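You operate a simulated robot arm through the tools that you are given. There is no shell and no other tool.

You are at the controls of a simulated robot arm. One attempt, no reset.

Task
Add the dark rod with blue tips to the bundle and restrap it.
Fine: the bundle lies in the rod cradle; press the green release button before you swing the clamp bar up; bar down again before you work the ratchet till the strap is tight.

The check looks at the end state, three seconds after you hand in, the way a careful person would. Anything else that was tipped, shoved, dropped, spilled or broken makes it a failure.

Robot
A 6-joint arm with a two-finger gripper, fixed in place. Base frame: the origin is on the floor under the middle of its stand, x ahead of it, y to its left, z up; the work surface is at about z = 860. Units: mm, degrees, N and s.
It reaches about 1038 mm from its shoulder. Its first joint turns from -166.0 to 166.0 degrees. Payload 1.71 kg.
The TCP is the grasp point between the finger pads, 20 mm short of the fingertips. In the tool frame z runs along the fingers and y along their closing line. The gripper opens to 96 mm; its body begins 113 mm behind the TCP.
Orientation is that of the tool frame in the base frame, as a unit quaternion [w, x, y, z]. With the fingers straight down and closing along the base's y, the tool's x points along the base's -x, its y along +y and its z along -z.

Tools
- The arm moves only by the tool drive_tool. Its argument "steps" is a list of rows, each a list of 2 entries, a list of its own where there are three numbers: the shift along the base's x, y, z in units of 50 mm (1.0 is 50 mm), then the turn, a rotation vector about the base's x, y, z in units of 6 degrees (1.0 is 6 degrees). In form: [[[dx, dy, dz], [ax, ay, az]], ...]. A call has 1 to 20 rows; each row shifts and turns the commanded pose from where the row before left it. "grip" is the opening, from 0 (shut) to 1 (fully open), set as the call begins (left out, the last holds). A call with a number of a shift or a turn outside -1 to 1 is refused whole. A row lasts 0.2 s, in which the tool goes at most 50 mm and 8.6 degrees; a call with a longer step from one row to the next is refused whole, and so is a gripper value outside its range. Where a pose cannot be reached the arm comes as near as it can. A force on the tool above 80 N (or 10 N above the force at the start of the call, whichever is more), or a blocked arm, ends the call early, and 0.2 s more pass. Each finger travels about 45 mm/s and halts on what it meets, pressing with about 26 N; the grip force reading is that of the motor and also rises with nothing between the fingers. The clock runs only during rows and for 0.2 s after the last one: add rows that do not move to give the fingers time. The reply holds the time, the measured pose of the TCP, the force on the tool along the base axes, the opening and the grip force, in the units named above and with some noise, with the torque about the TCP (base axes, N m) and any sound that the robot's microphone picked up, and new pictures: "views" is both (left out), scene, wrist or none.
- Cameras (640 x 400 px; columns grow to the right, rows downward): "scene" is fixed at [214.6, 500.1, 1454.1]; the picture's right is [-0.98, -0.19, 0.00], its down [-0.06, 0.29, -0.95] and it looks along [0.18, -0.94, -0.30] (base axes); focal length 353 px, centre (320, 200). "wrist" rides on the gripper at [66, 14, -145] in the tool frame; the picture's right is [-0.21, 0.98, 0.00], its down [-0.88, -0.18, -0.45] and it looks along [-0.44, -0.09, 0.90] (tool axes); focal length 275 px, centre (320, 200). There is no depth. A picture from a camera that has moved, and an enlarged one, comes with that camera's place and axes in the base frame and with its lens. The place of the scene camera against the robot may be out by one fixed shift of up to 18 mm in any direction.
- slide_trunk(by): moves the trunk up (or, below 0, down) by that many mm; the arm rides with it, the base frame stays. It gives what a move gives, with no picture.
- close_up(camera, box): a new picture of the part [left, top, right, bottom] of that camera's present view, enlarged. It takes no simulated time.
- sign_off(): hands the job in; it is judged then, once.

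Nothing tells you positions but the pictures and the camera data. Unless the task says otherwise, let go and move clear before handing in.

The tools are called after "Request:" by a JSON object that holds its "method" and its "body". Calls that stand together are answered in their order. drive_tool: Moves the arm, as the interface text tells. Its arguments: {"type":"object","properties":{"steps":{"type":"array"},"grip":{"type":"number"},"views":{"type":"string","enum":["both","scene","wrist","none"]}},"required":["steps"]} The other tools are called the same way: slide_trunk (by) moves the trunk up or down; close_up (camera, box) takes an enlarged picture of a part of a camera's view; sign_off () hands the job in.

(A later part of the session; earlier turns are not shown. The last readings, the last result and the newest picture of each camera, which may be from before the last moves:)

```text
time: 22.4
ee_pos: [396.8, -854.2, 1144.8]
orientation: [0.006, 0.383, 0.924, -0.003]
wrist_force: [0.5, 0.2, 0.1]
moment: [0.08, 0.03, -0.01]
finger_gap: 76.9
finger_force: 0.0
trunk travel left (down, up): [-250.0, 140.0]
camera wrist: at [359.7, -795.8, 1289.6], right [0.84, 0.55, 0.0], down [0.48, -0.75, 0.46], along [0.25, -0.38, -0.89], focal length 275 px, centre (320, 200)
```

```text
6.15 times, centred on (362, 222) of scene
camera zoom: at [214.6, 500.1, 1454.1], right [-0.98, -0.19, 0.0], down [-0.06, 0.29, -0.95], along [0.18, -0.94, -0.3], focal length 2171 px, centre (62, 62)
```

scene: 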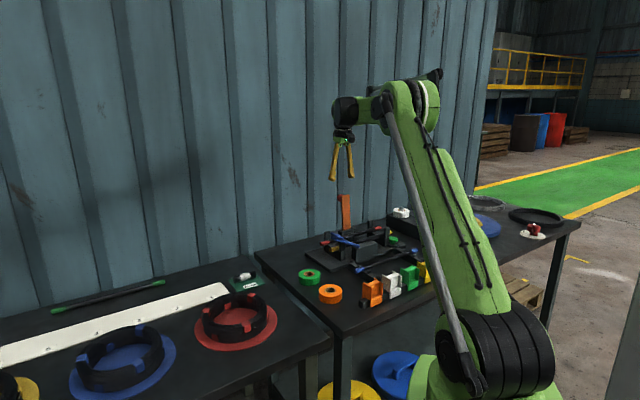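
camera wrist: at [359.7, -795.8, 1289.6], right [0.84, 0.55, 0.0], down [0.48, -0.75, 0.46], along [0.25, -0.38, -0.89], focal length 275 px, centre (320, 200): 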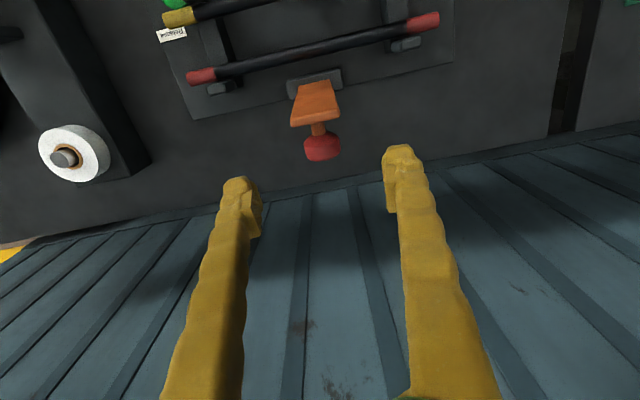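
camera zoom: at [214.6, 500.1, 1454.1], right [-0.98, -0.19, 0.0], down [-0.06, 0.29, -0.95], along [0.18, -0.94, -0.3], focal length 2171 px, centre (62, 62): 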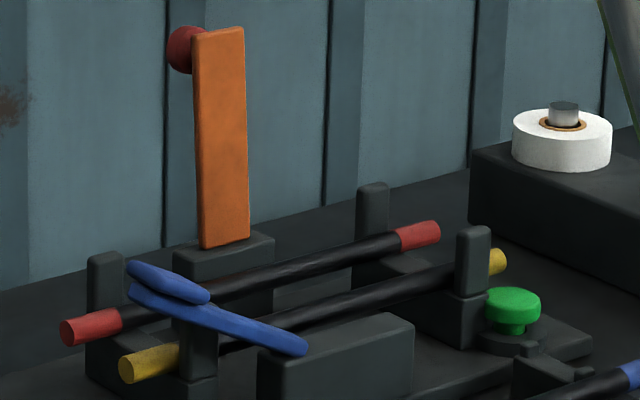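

The bar stays open. Next I'll back off, turn the fingers to close across the rod, and go above the middle of the spare rod (about x=197, y=-654).

Request:
{"method": "drive_tool", "body": {"steps": [[[-0.267, 0.267, 0], [0, 0, 1]], [[-0.267, 0.267, 0], [0, 0, 1]], [[-0.267, 0.267, 0], [0, 0, 1]], [[-0.267, 0.267, 0], [0, 0, 1]], [[-0.267, 0.267, 0], [0, 0, 1]], [[-0.267, 0.267, -0.2], [0, 0, 1]], [[-0.267, 0.267, -0.2], [0, 0, 1]], [[-0.267, 0.267, -0.2], [0, 0, 1]], [[-0.267, 0.267, -0.2], [0, 0, 1]], [[-0.267, 0.267, -0.2], [0, 0, 1]], [[-0.267, 0.267, -0.2], [0, 0, 1]], [[-0.267, 0.267, -0.2], [0, 0, 1]], [[-0.267, 0.267, -0.2], [0, 0, 1]], [[-0.267, 0.267, -0.2], [0, 0, 1]], [[-0.267, 0.267, 0], [0, 0, 1]], [[0, 0, 0], [0, 0, 0]]], "grip": 0.8, "views": "both"}}

Request:
{"method": "close_up", "body": {"camera": "wrist", "box": [220, 40, 420, 300]}}

Request:
{"method": "close_up", "body": {"camera": "scene", "box": [340, 235, 420, 285]}}

```text
time: 25.8
ee_pos: [197.2, -650.4, 1055.7]
orientation: [0.007, -0.382, 0.924, 0.003]
wrist_force: [0.1, 0.7, -0.3]
moment: [0.03, 0.0, 0.0]
finger_gap: 77.0
finger_force: 0.1
trunk travel left (down, up): [-250.0, 140.0]
camera wrist: at [140.4, -689.1, 1199.9], right [-0.55, 0.84, 0.0], down [0.75, 0.49, 0.46], along [0.38, 0.25, -0.89], focal length 275 px, centre (320, 200)
```

scene: 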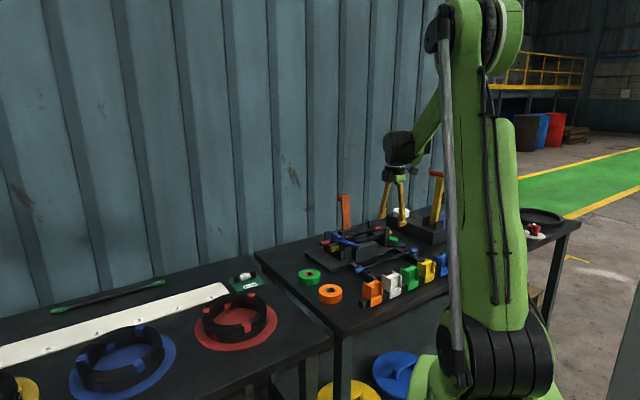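
wrist: 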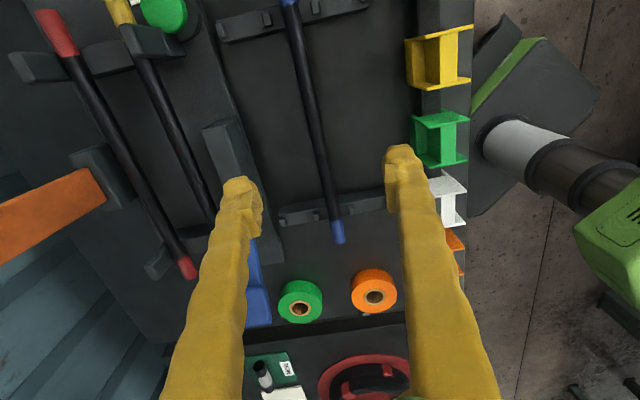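

```text
1.54 times, centred on (320, 170) of wrist
camera zoom: at [140.4, -689.1, 1199.9], right [-0.55, 0.84, 0.0], down [0.75, 0.49, 0.46], along [0.38, 0.25, -0.89], focal length 424 px, centre (320, 246)
```

zoom: 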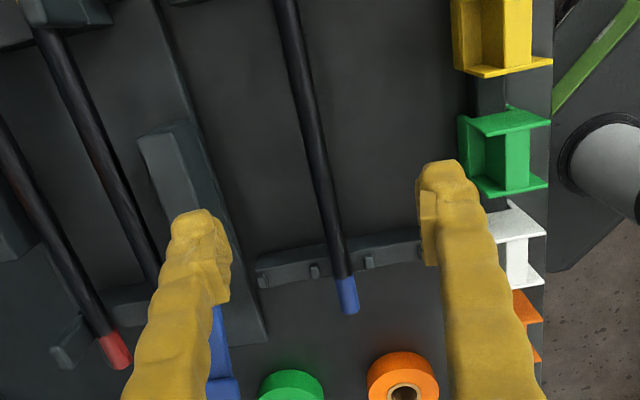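

```text
8.00 times, centred on (380, 260) of scene
camera zoom: at [214.6, 500.1, 1454.1], right [-0.98, -0.19, 0.0], down [-0.06, 0.29, -0.95], along [0.18, -0.94, -0.3], focal length 2823 px, centre (-160, -280)
```

zoom: 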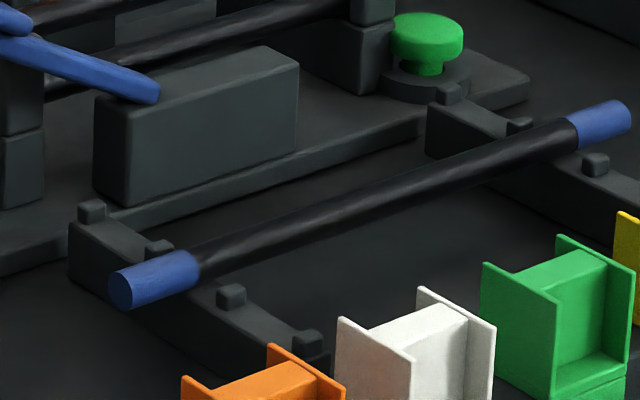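

The spare rod's axis is at about r=604, z≈894, centre t≈-320, right below the gripper apart from a 5 mm shift. I'll narrow the fingers and descend to just above it, then check.

Request:
{"method": "drive_tool", "body": {"steps": [[[0.07, -0.07, -0.5], [0, 0, 0]], [[0, 0, -0.7], [0, 0, 0]], [[0, 0, -0.7], [0, 0, 0]], [[0, 0, -0.7], [0, 0, 0]], [[0, 0, -0.3], [0, 0, 0]], [[0, 0, 0], [0, 0, 0]]], "grip": 0.55, "views": "both"}}

Request:
{"method": "close_up", "body": {"camera": "scene", "box": [340, 235, 420, 285]}}

```text
time: 27.2
ee_pos: [200.8, -653.7, 910.9]
orientation: [0.007, -0.382, 0.924, 0.002]
wrist_force: [0.3, -0.5, -0.1]
moment: [0.0, 0.0, -0.01]
finger_gap: 52.8
finger_force: 0.1
trunk travel left (down, up): [-250.0, 140.0]
camera wrist: at [142.6, -692.4, 1055.0], right [-0.55, 0.84, 0.0], down [0.75, 0.48, 0.46], along [0.38, 0.25, -0.89], focal length 275 px, centre (320, 200)
```

scene: 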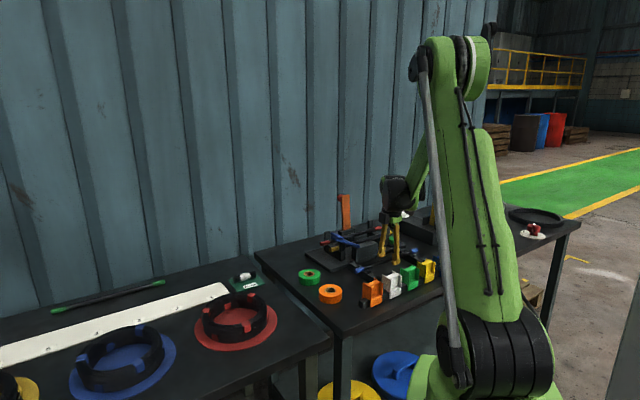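
wrist: 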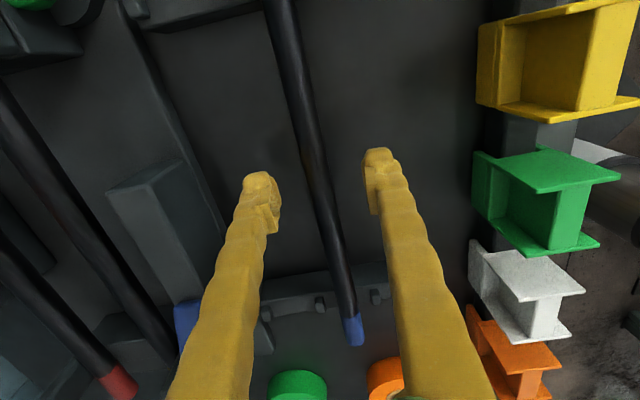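

```text
8.00 times, centred on (380, 260) of scene
camera zoom: at [214.6, 500.1, 1454.1], right [-0.98, -0.19, 0.0], down [-0.06, 0.29, -0.95], along [0.18, -0.94, -0.3], focal length 2823 px, centre (-160, -280)
```

zoom: 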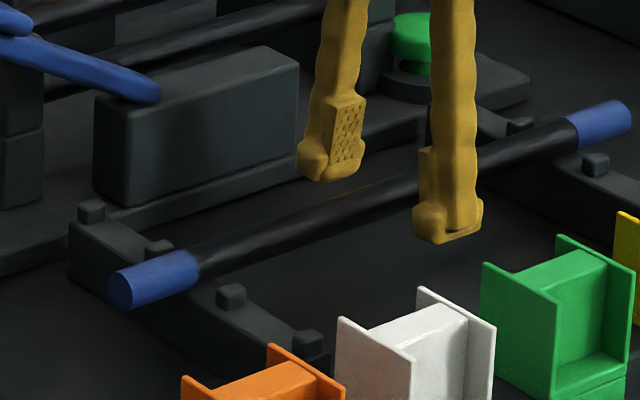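

The rod is between the fingers and centred. Lowering to the rod's axis and closing.

Request:
{"method": "drive_tool", "body": {"steps": [[[0, 0, -0.3], [0, 0, 0]], [[0, 0, 0], [0, 0, 0]]], "views": "none"}}

Request:
{"method": "drive_tool", "body": {"steps": [[[0, 0, 0], [0, 0, 0]], [[0, 0, 0], [0, 0, 0]], [[0, 0, 0], [0, 0, 0]], [[0, 0, 0], [0, 0, 0]], [[0, 0, 0], [0, 0, 0]]], "grip": 0, "views": "both"}}

Request:
{"method": "close_up", "body": {"camera": "scene", "box": [340, 235, 420, 285]}}

```text
time: 27.8
ee_pos: [200.7, -654.3, 895.6]
orientation: [0.007, -0.382, 0.924, 0.002]
wrist_force: [0.3, 0.0, -1.2]
moment: [-0.01, 0.01, -0.01]
finger_gap: 52.9
finger_force: 0.0
trunk travel left (down, up): [-250.0, 140.0]
```

```text
time: 29.0
ee_pos: [199.5, -653.8, 895.4]
orientation: [0.007, -0.383, 0.924, 0.002]
wrist_force: [0.7, -1.5, 0.1]
moment: [-0.04, 0.0, 0.0]
finger_gap: 11.5
finger_force: 26.2
trunk travel left (down, up): [-250.0, 140.0]
camera wrist: at [142.7, -692.0, 1039.8], right [-0.55, 0.84, 0.0], down [0.75, 0.48, 0.46], along [0.38, 0.25, -0.89], focal length 275 px, centre (320, 200)
```

scene: 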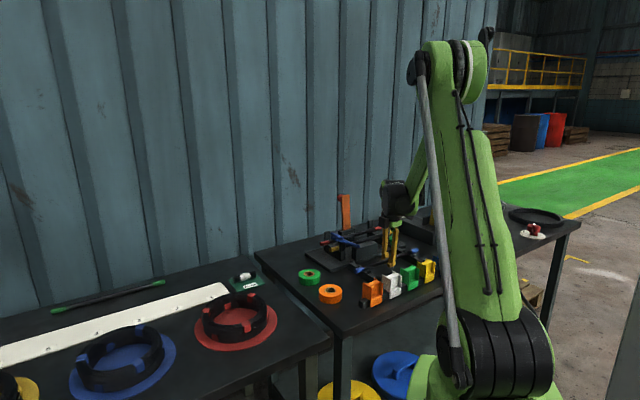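
wrist: 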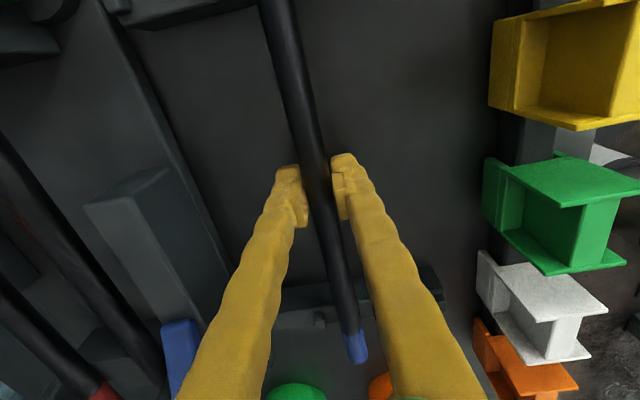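

```text
8.00 times, centred on (380, 260) of scene
camera zoom: at [214.6, 500.1, 1454.1], right [-0.98, -0.19, 0.0], down [-0.06, 0.29, -0.95], along [0.18, -0.94, -0.3], focal length 2823 px, centre (-160, -280)
```

zoom: 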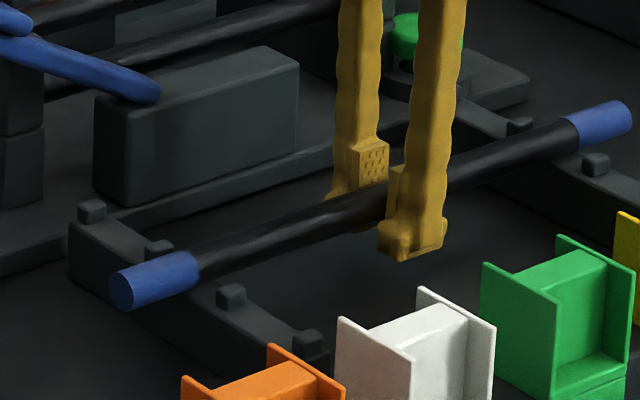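

The rod is gripped at 11.5 mm. The neighbouring rods leave little room for the fingers in the cradle, so I'll regrip with the rod nearer the fingertips to be able to set it down lower.

Request:
{"method": "drive_tool", "body": {"steps": [[[0, 0, 0], [0, 0, 0]], [[0, 0, 0], [0, 0, 0]], [[0, 0, 0.12], [0, 0, 0]], [[0, 0, 0], [0, 0, 0]]], "grip": 0.3, "views": "none"}}

Request:
{"method": "drive_tool", "body": {"steps": [[[0, 0, 0], [0, 0, 0]], [[0, 0, 0], [0, 0, 0]], [[0, 0, 0], [0, 0, 0]], [[0, 0, 0], [0, 0, 0]]], "grip": 0, "views": "wrist"}}

Request:
{"method": "close_up", "body": {"camera": "scene", "box": [360, 240, 408, 270]}}

Request:
{"method": "close_up", "body": {"camera": "wrist", "box": [260, 130, 380, 230]}}

```text
time: 30.0
ee_pos: [200.1, -654.0, 902.2]
orientation: [0.006, -0.383, 0.924, 0.002]
wrist_force: [-0.2, -0.8, 0.4]
moment: [0.0, 0.06, 0.01]
finger_gap: 28.7
finger_force: 0.1
trunk travel left (down, up): [-250.0, 140.0]
```

```text
time: 31.0
ee_pos: [199.4, -654.3, 900.2]
orientation: [0.007, -0.383, 0.924, 0.003]
wrist_force: [0.2, 0.4, 0.3]
moment: [0.02, -0.01, -0.01]
finger_gap: 12.1
finger_force: 25.8
trunk travel left (down, up): [-250.0, 140.0]
camera wrist: at [143.1, -692.8, 1045.6], right [-0.55, 0.84, 0.0], down [0.75, 0.48, 0.46], along [0.38, 0.25, -0.89], focal length 275 px, centre (320, 200)
```

wrist: 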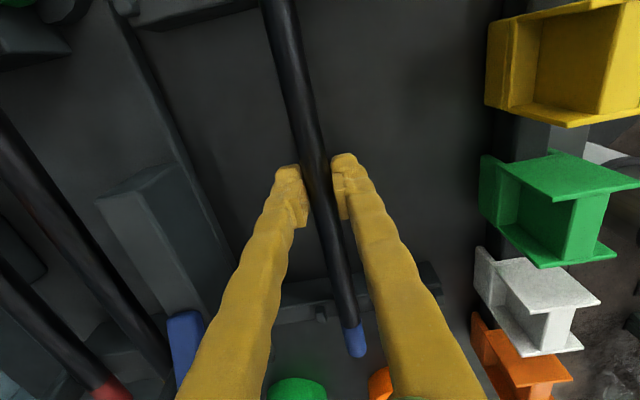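

```text
13.33 times, centred on (384, 255) of scene
camera zoom: at [214.6, 500.1, 1454.1], right [-0.98, -0.19, 0.0], down [-0.06, 0.29, -0.95], along [0.18, -0.94, -0.3], focal length 4705 px, centre (-533, -533)
```

zoom: 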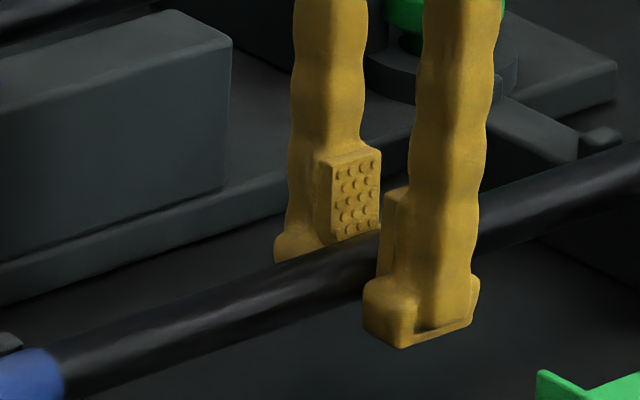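

```text
4.00 times, centred on (320, 180) of wrist
camera zoom: at [143.1, -692.8, 1045.6], right [-0.55, 0.84, 0.0], down [0.75, 0.48, 0.46], along [0.38, 0.25, -0.89], focal length 1101 px, centre (320, 280)
```

zoom: 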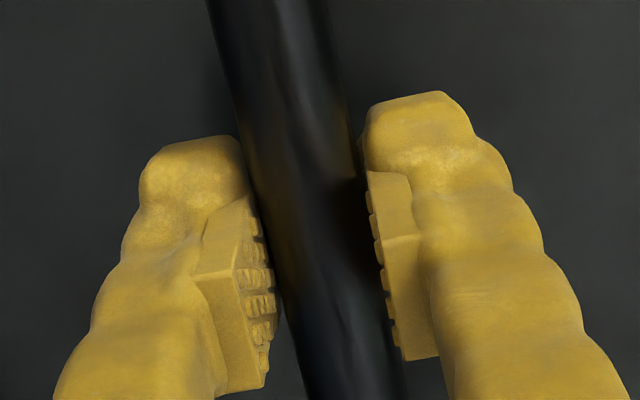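

The rod sits about 15 mm above the fingertips; I'll regrip about 5 mm higher again, then lift it well above the lever height.

Request:
{"method": "drive_tool", "body": {"steps": [[[0, 0, 0], [0, 0, 0]], [[0, 0, 0], [0, 0, 0]], [[0, 0, 0.1], [0, 0, 0]], [[0, 0, 0], [0, 0, 0]]], "grip": 0.3, "views": "none"}}

Request:
{"method": "drive_tool", "body": {"steps": [[[0, 0, 0], [0, 0, 0]], [[0, 0, 0], [0, 0, 0]], [[0, 0, 0], [0, 0, 0]], [[0, 0, 0], [0, 0, 0]]], "grip": 0, "views": "none"}}

Request:
{"method": "drive_tool", "body": {"steps": [[[0, 0, 0.1], [0, 0, 0]], [[0, 0, 0.2], [0, 0, 0]], [[0, 0, 0.3], [0, 0, 0]], [[0, 0, 0.2], [0, 0, 0]], [[0, 0, 0], [0, 0, 0]]], "views": "both"}}

Request:
{"method": "close_up", "body": {"camera": "scene", "box": [330, 165, 430, 285]}}

```text
time: 32.0
ee_pos: [200.2, -653.6, 906.7]
orientation: [0.006, -0.382, 0.924, 0.003]
wrist_force: [-0.9, 0.1, 0.2]
moment: [0.01, 0.0, -0.01]
finger_gap: 28.7
finger_force: 0.0
trunk travel left (down, up): [-250.0, 140.0]
```

```text
time: 33.0
ee_pos: [200.3, -653.7, 907.0]
orientation: [0.006, -0.382, 0.924, 0.003]
wrist_force: [0.9, -1.0, 1.3]
moment: [-0.02, -0.02, 0.03]
finger_gap: 15.3
finger_force: 25.4
trunk travel left (down, up): [-250.0, 140.0]
```

```text
time: 34.2
ee_pos: [200.3, -655.0, 946.7]
orientation: [0.007, -0.383, 0.924, 0.002]
wrist_force: [0.0, -0.1, -4.3]
moment: [0.02, 0.0, 0.01]
finger_gap: 15.4
finger_force: 26.1
trunk travel left (down, up): [-250.0, 140.0]
camera wrist: at [143.1, -693.3, 1090.3], right [-0.55, 0.84, 0.0], down [0.75, 0.48, 0.46], along [0.38, 0.25, -0.89], focal length 275 px, centre (320, 200)
```

scene: 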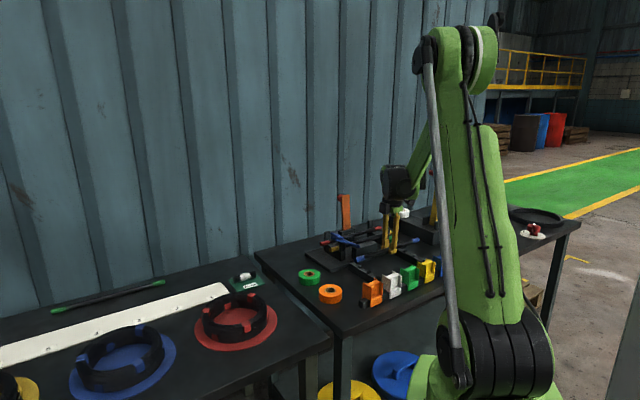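
wrist: 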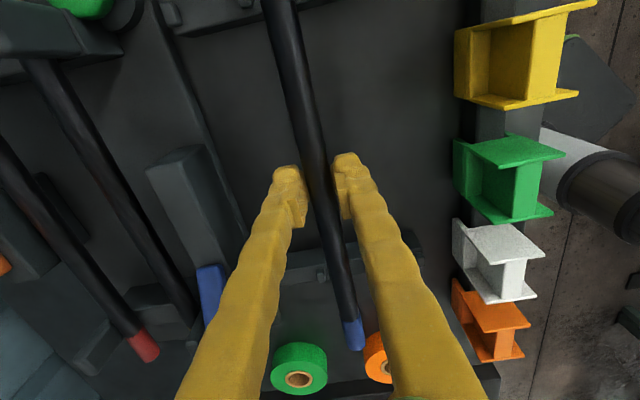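

```text
3.33 times, centred on (380, 225) of scene
camera zoom: at [214.6, 500.1, 1454.1], right [-0.98, -0.19, 0.0], down [-0.06, 0.29, -0.95], along [0.18, -0.94, -0.3], focal length 1176 px, centre (120, 117)
```

zoom: 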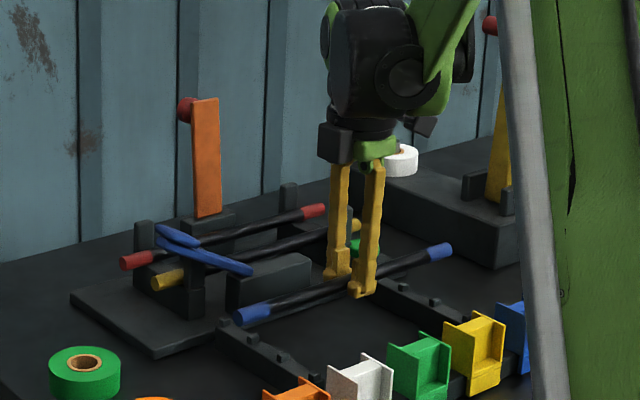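

The rod is lifted level (about 4 N). I'll raise it above the lever, then carry it toward the wall until it is over the middle of the cradle.

Request:
{"method": "drive_tool", "body": {"steps": [[[0, 0, 0.4], [0, 0, 0]], [[0, 0, 0.6], [0, 0, 0]], [[0, 0, 0.6], [0, 0, 0]], [[0, 0, 0.6], [0, 0, 0]], [[0, 0, 0.4], [0, 0, 0]], [[0.2, -0.2, 0], [0, 0, 0]], [[0.4, -0.4, 0], [0, 0, 0]], [[0.4, -0.4, 0], [0, 0, 0]], [[0.4, -0.4, 0], [0, 0, 0]], [[0.4, -0.4, 0], [0, 0, 0]], [[0.4, -0.4, 0], [0, 0, 0]], [[0.18, -0.18, 0], [0, 0, 0]], [[0, 0, 0], [0, 0, 0]]], "views": "both"}}

Request:
{"method": "close_up", "body": {"camera": "scene", "box": [310, 150, 420, 270]}}

Request:
{"method": "close_up", "body": {"camera": "wrist", "box": [180, 20, 440, 360]}}

```text
time: 37.0
ee_pos: [318.9, -773.0, 1077.3]
orientation: [0.006, -0.383, 0.924, 0.002]
wrist_force: [-0.1, -0.5, -5.7]
moment: [-0.01, -0.01, 0.01]
finger_gap: 15.2
finger_force: 26.2
trunk travel left (down, up): [-250.0, 140.0]
camera wrist: at [262.6, -811.6, 1220.7], right [-0.55, 0.84, 0.0], down [0.75, 0.48, 0.46], along [0.38, 0.25, -0.89], focal length 275 px, centre (320, 200)
```

scene: 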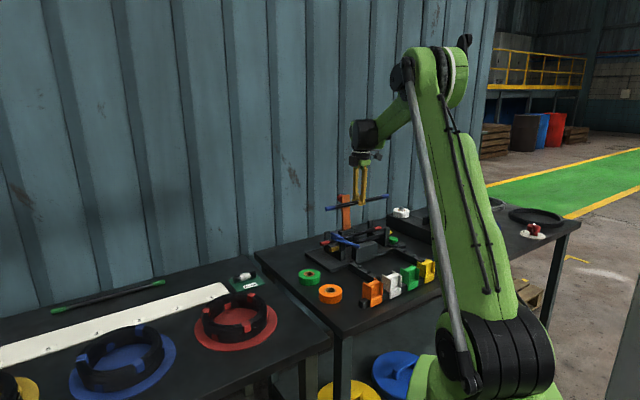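
wrist: 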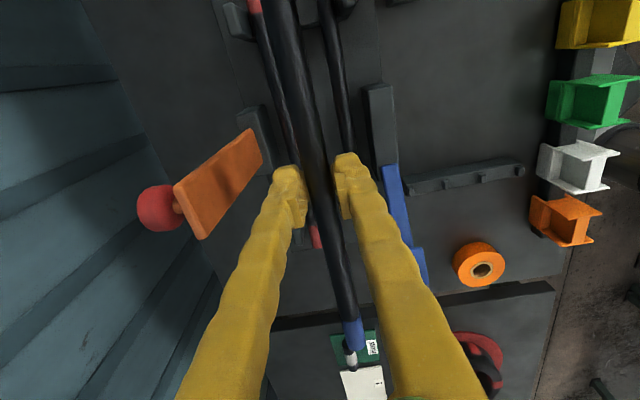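

```text
3.33 times, centred on (365, 210) of scene
camera zoom: at [214.6, 500.1, 1454.1], right [-0.98, -0.19, 0.0], down [-0.06, 0.29, -0.95], along [0.18, -0.94, -0.3], focal length 1176 px, centre (170, 167)
```

zoom: 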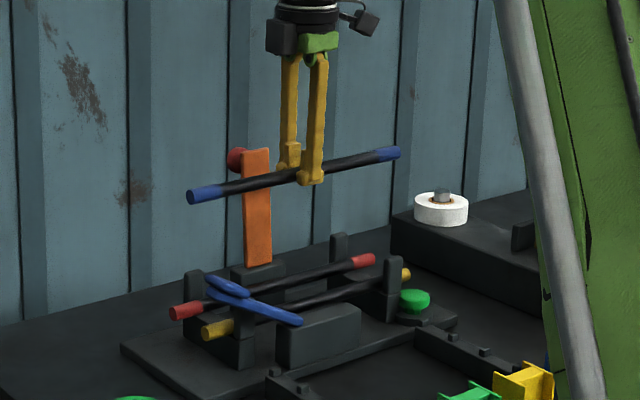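

```text
1.18 times, centred on (310, 190) of wrist
camera zoom: at [262.6, -811.6, 1220.7], right [-0.55, 0.84, 0.0], down [0.75, 0.48, 0.46], along [0.38, 0.25, -0.89], focal length 324 px, centre (332, 212)
```

zoom: 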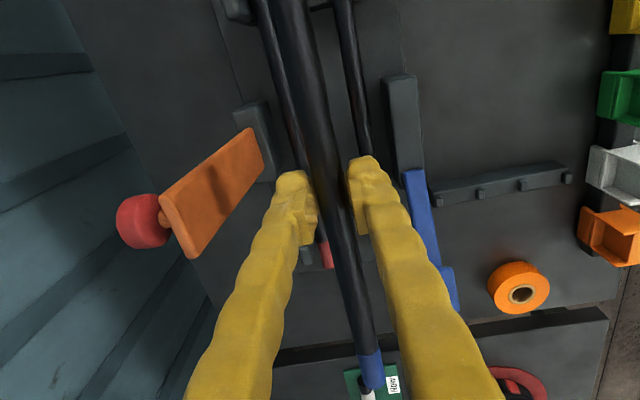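

The rod hangs level above the cradle; the yellow and red rods are at r≈745 and 806, so the middle is r≈775. I'll shift 3 mm and lower until the fingertips are just above the neighbouring rods.

Request:
{"method": "drive_tool", "body": {"steps": [[[0.045, -0.045, -0.3], [0, 0, 0]], [[0, 0, -0.5], [0, 0, 0]], [[0, 0, -0.5], [0, 0, 0]], [[0, 0, -0.5], [0, 0, 0]], [[0, 0, -0.4], [0, 0, 0]], [[0, 0, -0.2], [0, 0, 0]], [[0, 0, 0], [0, 0, 0]]], "views": "both"}}

Request:
{"method": "close_up", "body": {"camera": "scene", "box": [320, 205, 416, 265]}}

Request:
{"method": "close_up", "body": {"camera": "wrist", "box": [180, 20, 440, 360]}}

```text
time: 38.6
ee_pos: [320.9, -775.0, 952.6]
orientation: [0.006, -0.382, 0.924, 0.003]
wrist_force: [-0.4, -0.4, -4.2]
moment: [0.0, -0.01, -0.01]
finger_gap: 15.4
finger_force: 26.2
trunk travel left (down, up): [-250.0, 140.0]
camera wrist: at [263.7, -813.5, 1098.2], right [-0.55, 0.84, 0.0], down [0.75, 0.48, 0.46], along [0.38, 0.25, -0.89], focal length 275 px, centre (320, 200)
```

scene: 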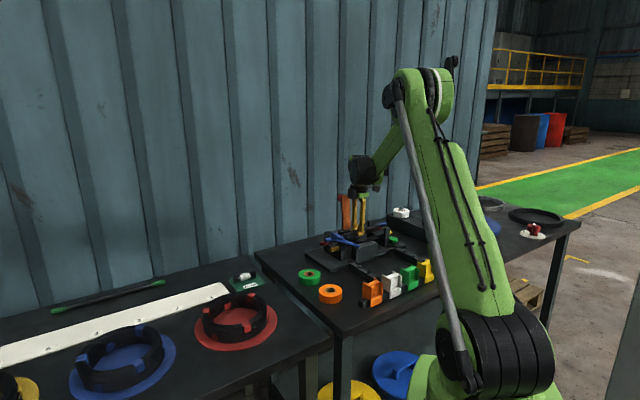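
wrist: 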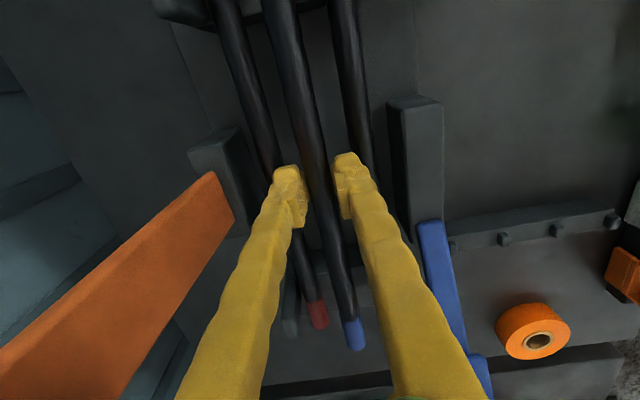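

```text
6.67 times, centred on (368, 235) of scene
camera zoom: at [214.6, 500.1, 1454.1], right [-0.98, -0.19, 0.0], down [-0.06, 0.29, -0.95], along [0.18, -0.94, -0.3], focal length 2352 px, centre (0, -33)
```

zoom: 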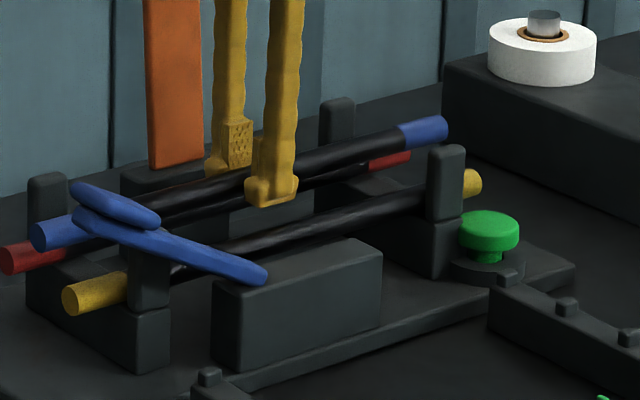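

```text
1.18 times, centred on (310, 190) of wrist
camera zoom: at [263.7, -813.5, 1098.2], right [-0.55, 0.84, 0.0], down [0.75, 0.48, 0.46], along [0.38, 0.25, -0.89], focal length 324 px, centre (332, 212)
```

zoom: 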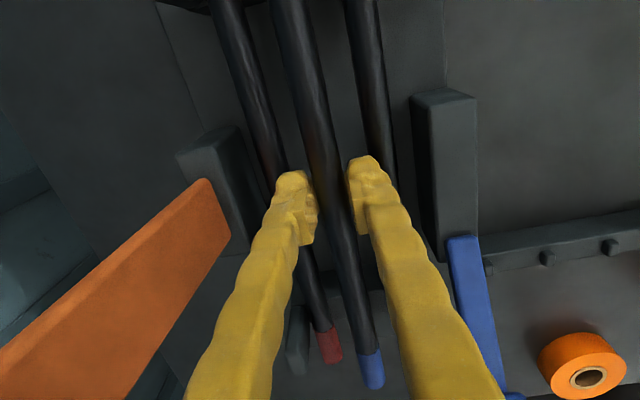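

The rod is centred over the gap with fingertips about 8 mm above the neighbours. I'll lower a further 6 mm and then let go so it settles between them.

Request:
{"method": "drive_tool", "body": {"steps": [[[0, 0, -0.06], [0, 0, 0]], [[0, 0, -0.06], [0, 0, 0]], [[0, 0, 0], [0, 0, 0]]], "views": "scene"}}

Request:
{"method": "close_up", "body": {"camera": "scene", "box": [336, 225, 384, 255]}}

```text
time: 39.4
ee_pos: [320.5, -776.3, 949.0]
orientation: [0.007, -0.383, 0.924, 0.003]
wrist_force: [0.3, -0.6, -5.1]
moment: [0.0, -0.04, 0.03]
finger_gap: 14.9
finger_force: 25.9
trunk travel left (down, up): [-250.0, 140.0]
```

scene: 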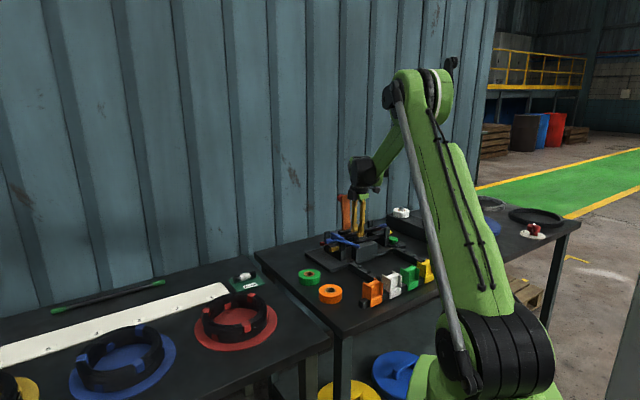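

```text
13.33 times, centred on (360, 240) of scene
camera zoom: at [214.6, 500.1, 1454.1], right [-0.98, -0.19, 0.0], down [-0.06, 0.29, -0.95], along [0.18, -0.94, -0.3], focal length 4705 px, centre (-213, -333)
```

zoom: 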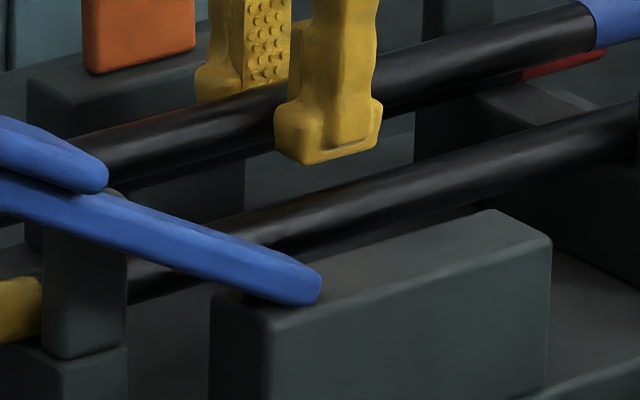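

There's still about 9 mm of visible clearance above the yellow rod. I'll go a bit lower.

Request:
{"method": "drive_tool", "body": {"steps": [[[0, 0, -0.05], [0, 0, 0]], [[0, 0, -0.05], [0, 0, 0]], [[0, 0, 0], [0, 0, 0]]], "views": "none"}}

Request:
{"method": "close_up", "body": {"camera": "scene", "box": [336, 225, 384, 255]}}

Request:
{"method": "close_up", "body": {"camera": "wrist", "box": [240, 120, 400, 220]}}

```text
time: 40.2
ee_pos: [322.6, -775.8, 944.6]
orientation: [0.007, -0.383, 0.924, 0.003]
wrist_force: [0.7, -0.1, -4.8]
moment: [0.0, 0.03, 0.0]
finger_gap: 15.2
finger_force: 26.0
trunk travel left (down, up): [-250.0, 140.0]
```

```text
13.33 times, centred on (360, 240) of scene
camera zoom: at [214.6, 500.1, 1454.1], right [-0.98, -0.19, 0.0], down [-0.06, 0.29, -0.95], along [0.18, -0.94, -0.3], focal length 4705 px, centre (-213, -333)
```

zoom: 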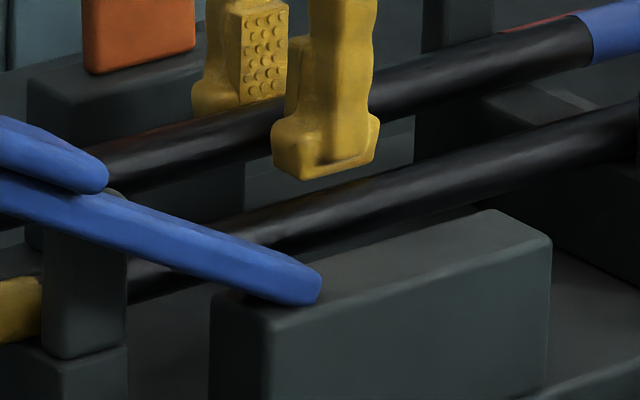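

```text
4.00 times, centred on (320, 170) of wrist
camera zoom: at [264.6, -813.9, 1088.5], right [-0.55, 0.84, 0.0], down [0.75, 0.48, 0.46], along [0.38, 0.25, -0.89], focal length 1101 px, centre (320, 320)
```

zoom: 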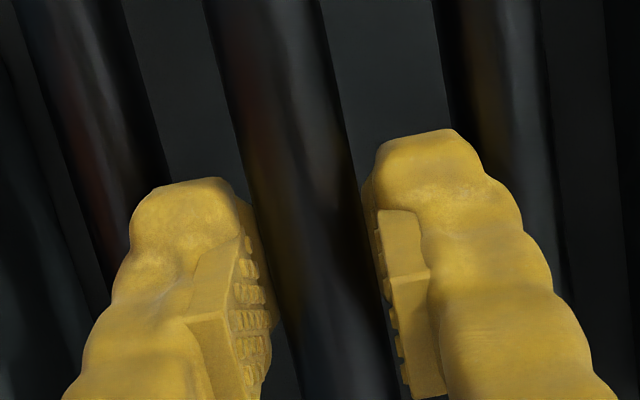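

About 5 mm clearance remains. Lowering 2.5 mm more and releasing.

Request:
{"method": "drive_tool", "body": {"steps": [[[0, 0, -0.05], [0, 0, 0]], [[0, 0, 0], [0, 0, 0]]], "views": "none"}}

Request:
{"method": "drive_tool", "body": {"steps": [[[0, 0, 0], [0, 0, 0]], [[0, 0, 0], [0, 0, 0]], [[0, 0, 0], [0, 0, 0]], [[0, 0, 0], [0, 0, 0]]], "grip": 0.4, "views": "both"}}

Request:
{"method": "close_up", "body": {"camera": "scene", "box": [320, 205, 416, 265]}}

```text
time: 40.8
ee_pos: [322.6, -775.5, 942.5]
orientation: [0.007, -0.382, 0.924, 0.003]
wrist_force: [0.8, 0.7, -5.5]
moment: [0.01, 0.01, 0.04]
finger_gap: 15.1
finger_force: 26.0
trunk travel left (down, up): [-250.0, 140.0]
```

```text
time: 41.8
ee_pos: [322.1, -774.2, 942.3]
orientation: [0.007, -0.383, 0.924, 0.003]
wrist_force: [-0.8, -2.0, 14.6]
moment: [0.02, 0.05, -0.02]
finger_gap: 34.3
finger_force: 0.0
trunk travel left (down, up): [-250.0, 140.0]
camera wrist: at [264.2, -813.2, 1086.9], right [-0.55, 0.84, 0.0], down [0.75, 0.48, 0.46], along [0.38, 0.25, -0.89], focal length 275 px, centre (320, 200)
```

scene: 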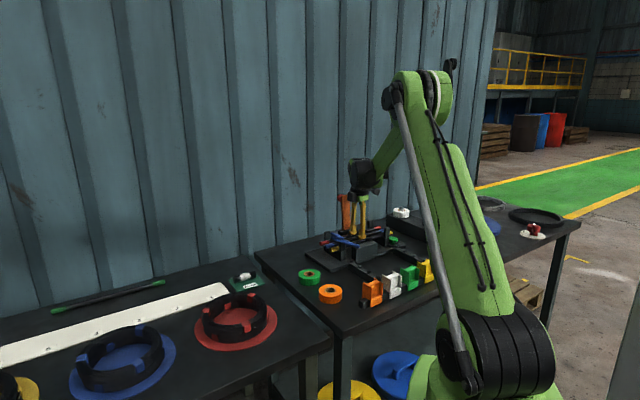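
wrist: 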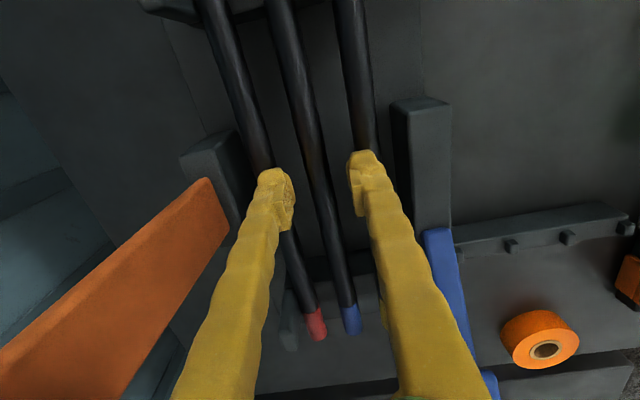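

```text
6.67 times, centred on (368, 235) of scene
camera zoom: at [214.6, 500.1, 1454.1], right [-0.98, -0.19, 0.0], down [-0.06, 0.29, -0.95], along [0.18, -0.94, -0.3], focal length 2352 px, centre (0, -33)
```

zoom: 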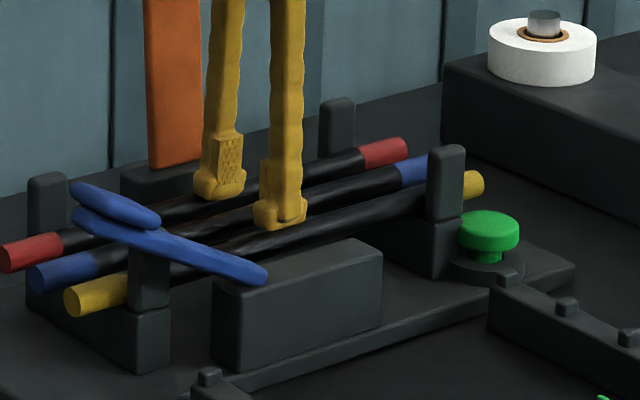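

The blue-tipped rod has settled between the other two. The tips lightly touch the neighbours, so I'll lift straight up and clear.

Request:
{"method": "drive_tool", "body": {"steps": [[[0, 0, 0.1], [0, 0, 0]], [[0, 0, 0.3], [0, 0, 0]], [[0, 0, 0.6], [0, 0, 0]], [[0, 0, 0.6], [0, 0, 0]], [[0, 0, 0.6], [0, 0, 0]], [[0, 0, 0.6], [0, 0, 0]], [[0, 0, 0], [0, 0, 0]]], "views": "both"}}

Request:
{"method": "close_up", "body": {"camera": "scene", "box": [320, 205, 416, 265]}}

Request:
{"method": "close_up", "body": {"camera": "wrist", "box": [180, 20, 440, 360]}}

```text
time: 43.4
ee_pos: [320.6, -774.5, 1082.6]
orientation: [0.007, -0.383, 0.924, 0.003]
wrist_force: [0.0, -0.1, 0.3]
moment: [0.01, 0.02, 0.0]
finger_gap: 38.3
finger_force: 0.1
trunk travel left (down, up): [-250.0, 140.0]
camera wrist: at [263.7, -813.0, 1226.9], right [-0.55, 0.84, 0.0], down [0.75, 0.48, 0.46], along [0.38, 0.25, -0.89], focal length 275 px, centre (320, 200)
```

scene: 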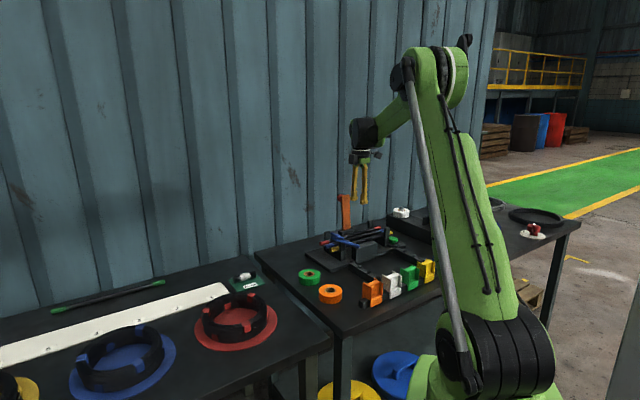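
wrist: 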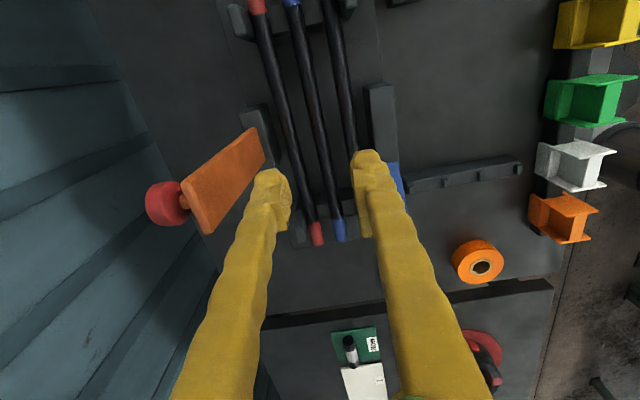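

```text
6.67 times, centred on (368, 235) of scene
camera zoom: at [214.6, 500.1, 1454.1], right [-0.98, -0.19, 0.0], down [-0.06, 0.29, -0.95], along [0.18, -0.94, -0.3], focal length 2352 px, centre (0, -33)
```

zoom: 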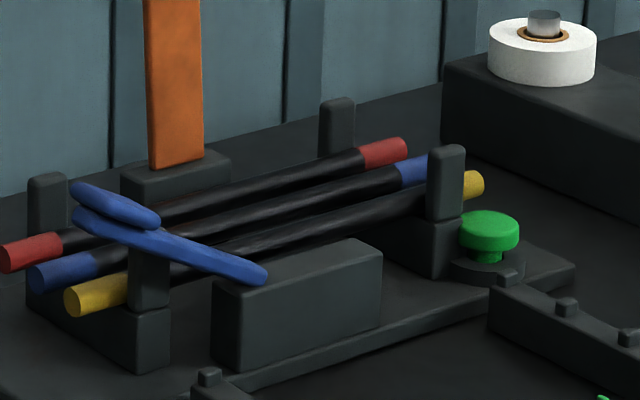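

```text
1.18 times, centred on (310, 190) of wrist
camera zoom: at [263.7, -813.0, 1226.9], right [-0.55, 0.84, 0.0], down [0.75, 0.48, 0.46], along [0.38, 0.25, -0.89], focal length 324 px, centre (332, 212)
```

zoom: 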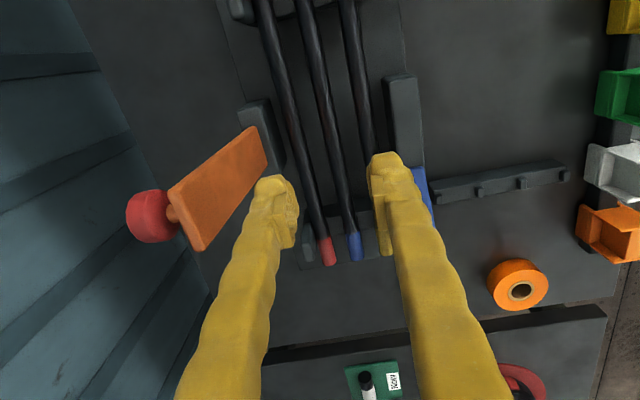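

All three rods lie side by side in the cradle. Now the bar: I'll rise, turn the tool so the fingers close along the rods again, and move above the knob to take it.

Request:
{"method": "drive_tool", "body": {"steps": [[[0, 0, 0.7], [0, 0, 0]], [[0, 0, 0.7], [0, 0, 0]], [[0.109, -0.109, 0], [0, 0, -1]], [[0.109, -0.109, 0], [0, 0, -1]], [[0.109, -0.109, 0], [0, 0, -1]], [[0.109, -0.109, 0], [0, 0, -1]], [[0.109, -0.109, 0], [0, 0, -1]], [[0.109, -0.109, 0], [0, 0, -1]], [[0.109, -0.109, 0], [0, 0, -1]], [[0.109, -0.109, 0], [0, 0, -1]], [[0.109, -0.109, 0], [0, 0, -1]], [[0.109, -0.109, 0], [0, 0, -1]], [[0.109, -0.109, 0], [0, 0, -1]], [[0.109, -0.109, 0], [0, 0, -1]], [[0.109, -0.109, 0], [0, 0, -1]], [[0.109, -0.109, 0], [0, 0, -1]], [[0.109, -0.109, 0], [0, 0, -1]], [[0, 0, 0], [0, 0, 0]]], "grip": 0.65, "views": "both"}}

Request:
{"method": "close_up", "body": {"camera": "wrist", "box": [220, 40, 420, 240]}}

```text
time: 47.2
ee_pos: [405.2, -857.9, 1153.4]
orientation: [0.006, 0.383, 0.924, -0.004]
wrist_force: [-0.3, 0.4, -0.7]
moment: [-0.03, -0.04, 0.01]
finger_gap: 62.5
finger_force: 0.1
trunk travel left (down, up): [-250.0, 140.0]
camera wrist: at [368.2, -800.3, 1296.7], right [0.84, 0.54, 0.0], down [0.48, -0.75, 0.46], along [0.25, -0.38, -0.89], focal length 275 px, centre (320, 200)
```

scene: 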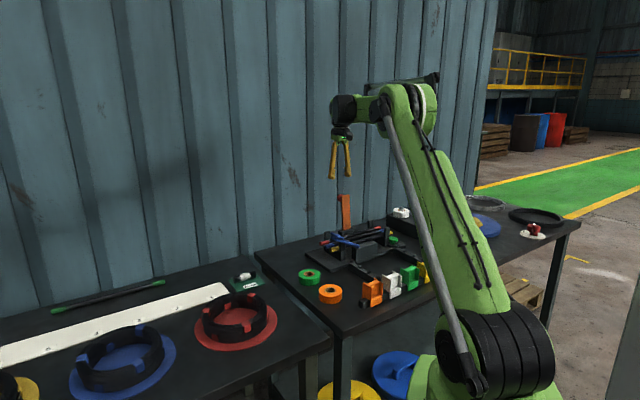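
wrist: 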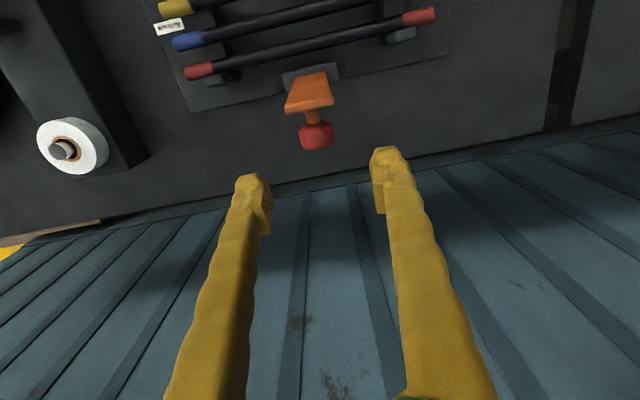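

```text
2.00 times, centred on (320, 140) of wrist
camera zoom: at [368.2, -800.3, 1296.7], right [0.84, 0.54, 0.0], down [0.48, -0.75, 0.46], along [0.25, -0.38, -0.89], focal length 551 px, centre (320, 320)
```

zoom: 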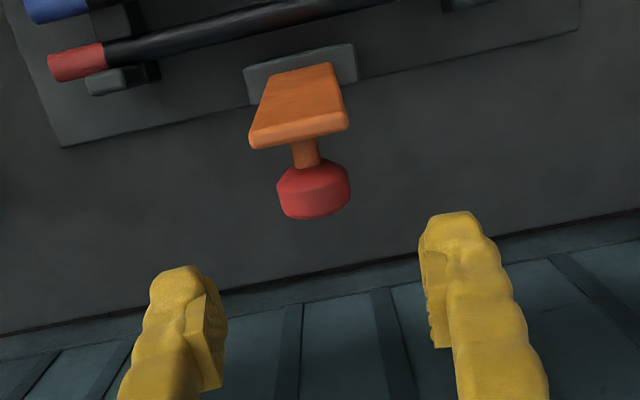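

The knob cap is at about r=885, z=1053. Lowering around it and closing.

Request:
{"method": "drive_tool", "body": {"steps": [[[-0.1, 0.125, -0.3], [0, 0, 0]], [[0, 0, -0.6], [0, 0, 0]], [[0, 0, -0.6], [0, 0, 0]], [[0, 0, -0.48], [0, 0, 0]], [[0, 0, 0], [0, 0, 0]]], "views": "wrist"}}

Request:
{"method": "close_up", "body": {"camera": "wrist", "box": [220, 80, 420, 280]}}

Request:
{"method": "close_up", "body": {"camera": "scene", "box": [310, 180, 406, 240]}}

```text
time: 48.4
ee_pos: [399.3, -851.2, 1052.7]
orientation: [0.006, 0.384, 0.923, -0.003]
wrist_force: [0.3, -0.4, 0.3]
moment: [0.0, 0.03, 0.0]
finger_gap: 62.7
finger_force: 0.1
trunk travel left (down, up): [-250.0, 140.0]
camera wrist: at [361.2, -794.3, 1196.5], right [0.84, 0.55, 0.0], down [0.48, -0.75, 0.46], along [0.25, -0.38, -0.89], focal length 275 px, centre (320, 200)
```

wrist: 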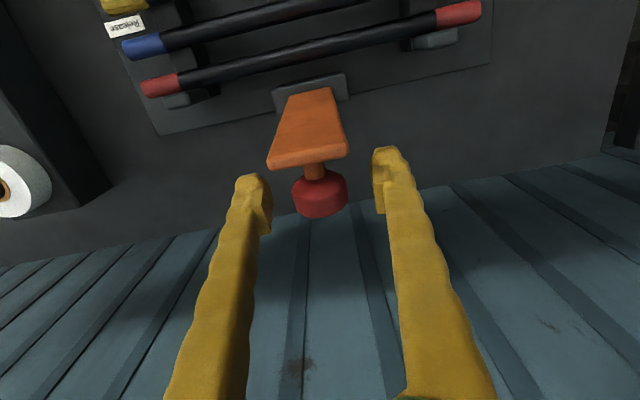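

```text
2.00 times, centred on (320, 180) of wrist
camera zoom: at [361.2, -794.3, 1196.5], right [0.84, 0.55, 0.0], down [0.48, -0.75, 0.46], along [0.25, -0.38, -0.89], focal length 551 px, centre (320, 240)
```

zoom: 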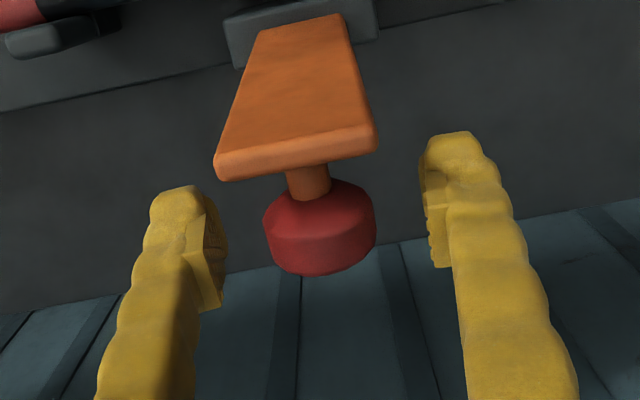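

```text
6.67 times, centred on (358, 210) of scene
camera zoom: at [214.6, 500.1, 1454.1], right [-0.98, -0.19, 0.0], down [-0.06, 0.29, -0.95], along [0.18, -0.94, -0.3], focal length 2352 px, centre (67, 133)
```

zoom: 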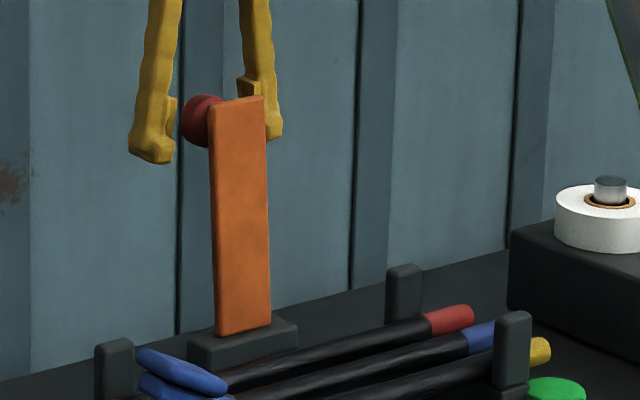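

The knob cap is at the grasp point. Closing.

Request:
{"method": "drive_tool", "body": {"steps": [[[0, 0, 0], [0, 0, 0]], [[0, 0, 0], [0, 0, 0]], [[0, 0, 0], [0, 0, 0]], [[0, 0, 0], [0, 0, 0]]], "grip": 0, "views": "none"}}

```text
time: 49.4
ee_pos: [399.6, -852.6, 1052.0]
orientation: [0.007, 0.382, 0.924, -0.004]
wrist_force: [-0.5, 0.1, -1.0]
moment: [0.02, 0.01, -0.01]
finger_gap: 28.2
finger_force: 34.9
trunk travel left (down, up): [-250.0, 140.0]
```

Gripped again at 28 mm. Swinging the bar back down along the reverse arc, in stages with force checks.

Request:
{"method": "drive_tool", "body": {"steps": [[[-0.147, 0.147, 0.056], [0, 0, 0]], [[-0.15, 0.15, 0.038], [0, 0, 0]], [[-0.153, 0.153, 0.02], [0, 0, 0]], [[-0.153, 0.153, 0], [0, 0, 0]], [[0, 0, 0], [0, 0, 0]]], "views": "none"}}

Request:
{"method": "close_up", "body": {"camera": "scene", "box": [310, 180, 406, 240]}}

```text
time: 50.6
ee_pos: [369.6, -823.4, 1057.0]
orientation: [0.006, 0.382, 0.924, -0.003]
wrist_force: [-1.7, -10.4, 1.9]
moment: [-0.53, -0.48, 0.07]
finger_gap: 28.1
finger_force: 34.9
trunk travel left (down, up): [-250.0, 140.0]
```

```text
6.67 times, centred on (358, 210) of scene
camera zoom: at [214.6, 500.1, 1454.1], right [-0.98, -0.19, 0.0], down [-0.06, 0.29, -0.95], along [0.18, -0.94, -0.3], focal length 2352 px, centre (67, 133)
```

zoom: 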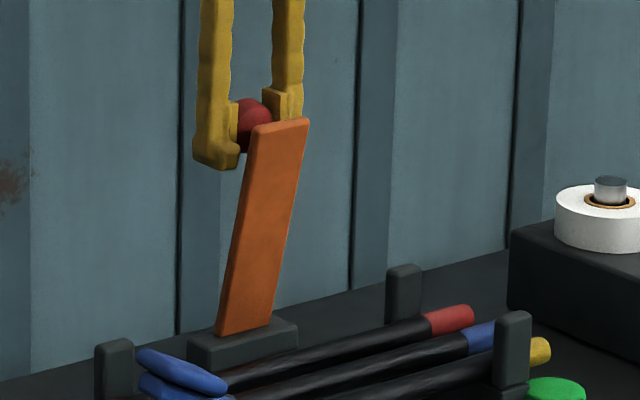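

Forces are small and the bar follows. Continuing.

Request:
{"method": "drive_tool", "body": {"steps": [[[-0.151, 0.151, -0.018], [0, 0, 0]], [[-0.151, 0.151, -0.038], [0, 0, 0]], [[-0.147, 0.147, -0.056], [0, 0, 0]], [[-0.144, 0.144, -0.072], [0, 0, 0]], [[-0.139, 0.139, -0.092], [0, 0, 0]], [[0, 0, 0], [0, 0, 0]]], "views": "none"}}

Request:
{"method": "close_up", "body": {"camera": "scene", "box": [310, 190, 406, 250]}}

```text
time: 52.0
ee_pos: [332.3, -786.2, 1044.6]
orientation: [0.006, 0.382, 0.924, -0.004]
wrist_force: [1.5, -2.0, 9.6]
moment: [-0.5, -0.64, -0.06]
finger_gap: 28.7
finger_force: 35.6
trunk travel left (down, up): [-250.0, 140.0]
```

```text
6.67 times, centred on (358, 220) of scene
camera zoom: at [214.6, 500.1, 1454.1], right [-0.98, -0.19, 0.0], down [-0.06, 0.29, -0.95], along [0.18, -0.94, -0.3], focal length 2352 px, centre (67, 67)
```

zoom: 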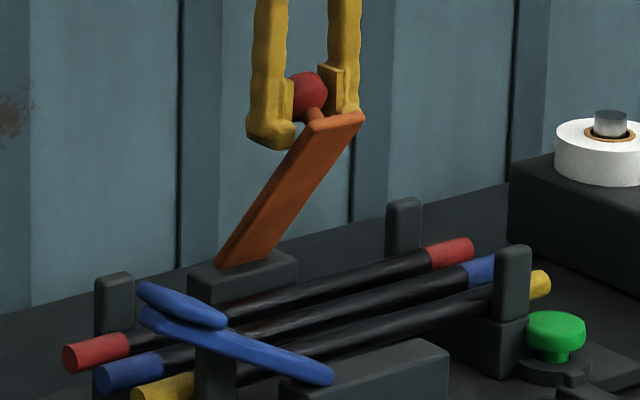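

Half way down. Continuing the arc.

Request:
{"method": "drive_tool", "body": {"steps": [[[-0.1315, 0.1315, -0.108], [0, 0, 0]], [[-0.126, 0.126, -0.124], [0, 0, 0]], [[-0.117, 0.117, -0.138], [0, 0, 0]], [[-0.1075, 0.1075, -0.152], [0, 0, 0]], [[-0.099, 0.099, -0.166], [0, 0, 0]], [[0, 0, 0], [0, 0, 0]]], "views": "none"}}

Request:
{"method": "close_up", "body": {"camera": "scene", "box": [310, 200, 406, 260]}}

```text
time: 53.4
ee_pos: [303.8, -756.8, 1011.3]
orientation: [0.006, 0.382, 0.924, -0.003]
wrist_force: [3.7, -8.3, 1.9]
moment: [-0.55, -0.6, 0.03]
finger_gap: 28.4
finger_force: 35.4
trunk travel left (down, up): [-250.0, 140.0]
```

```text
6.67 times, centred on (358, 230) of scene
camera zoom: at [214.6, 500.1, 1454.1], right [-0.98, -0.19, 0.0], down [-0.06, 0.29, -0.95], along [0.18, -0.94, -0.3], focal length 2352 px, centre (67, 0)
```

zoom: 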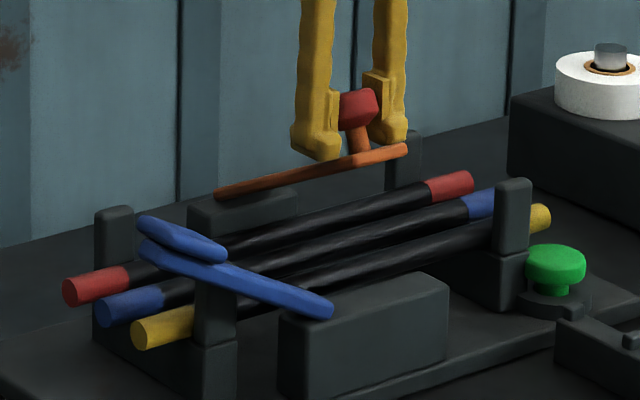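

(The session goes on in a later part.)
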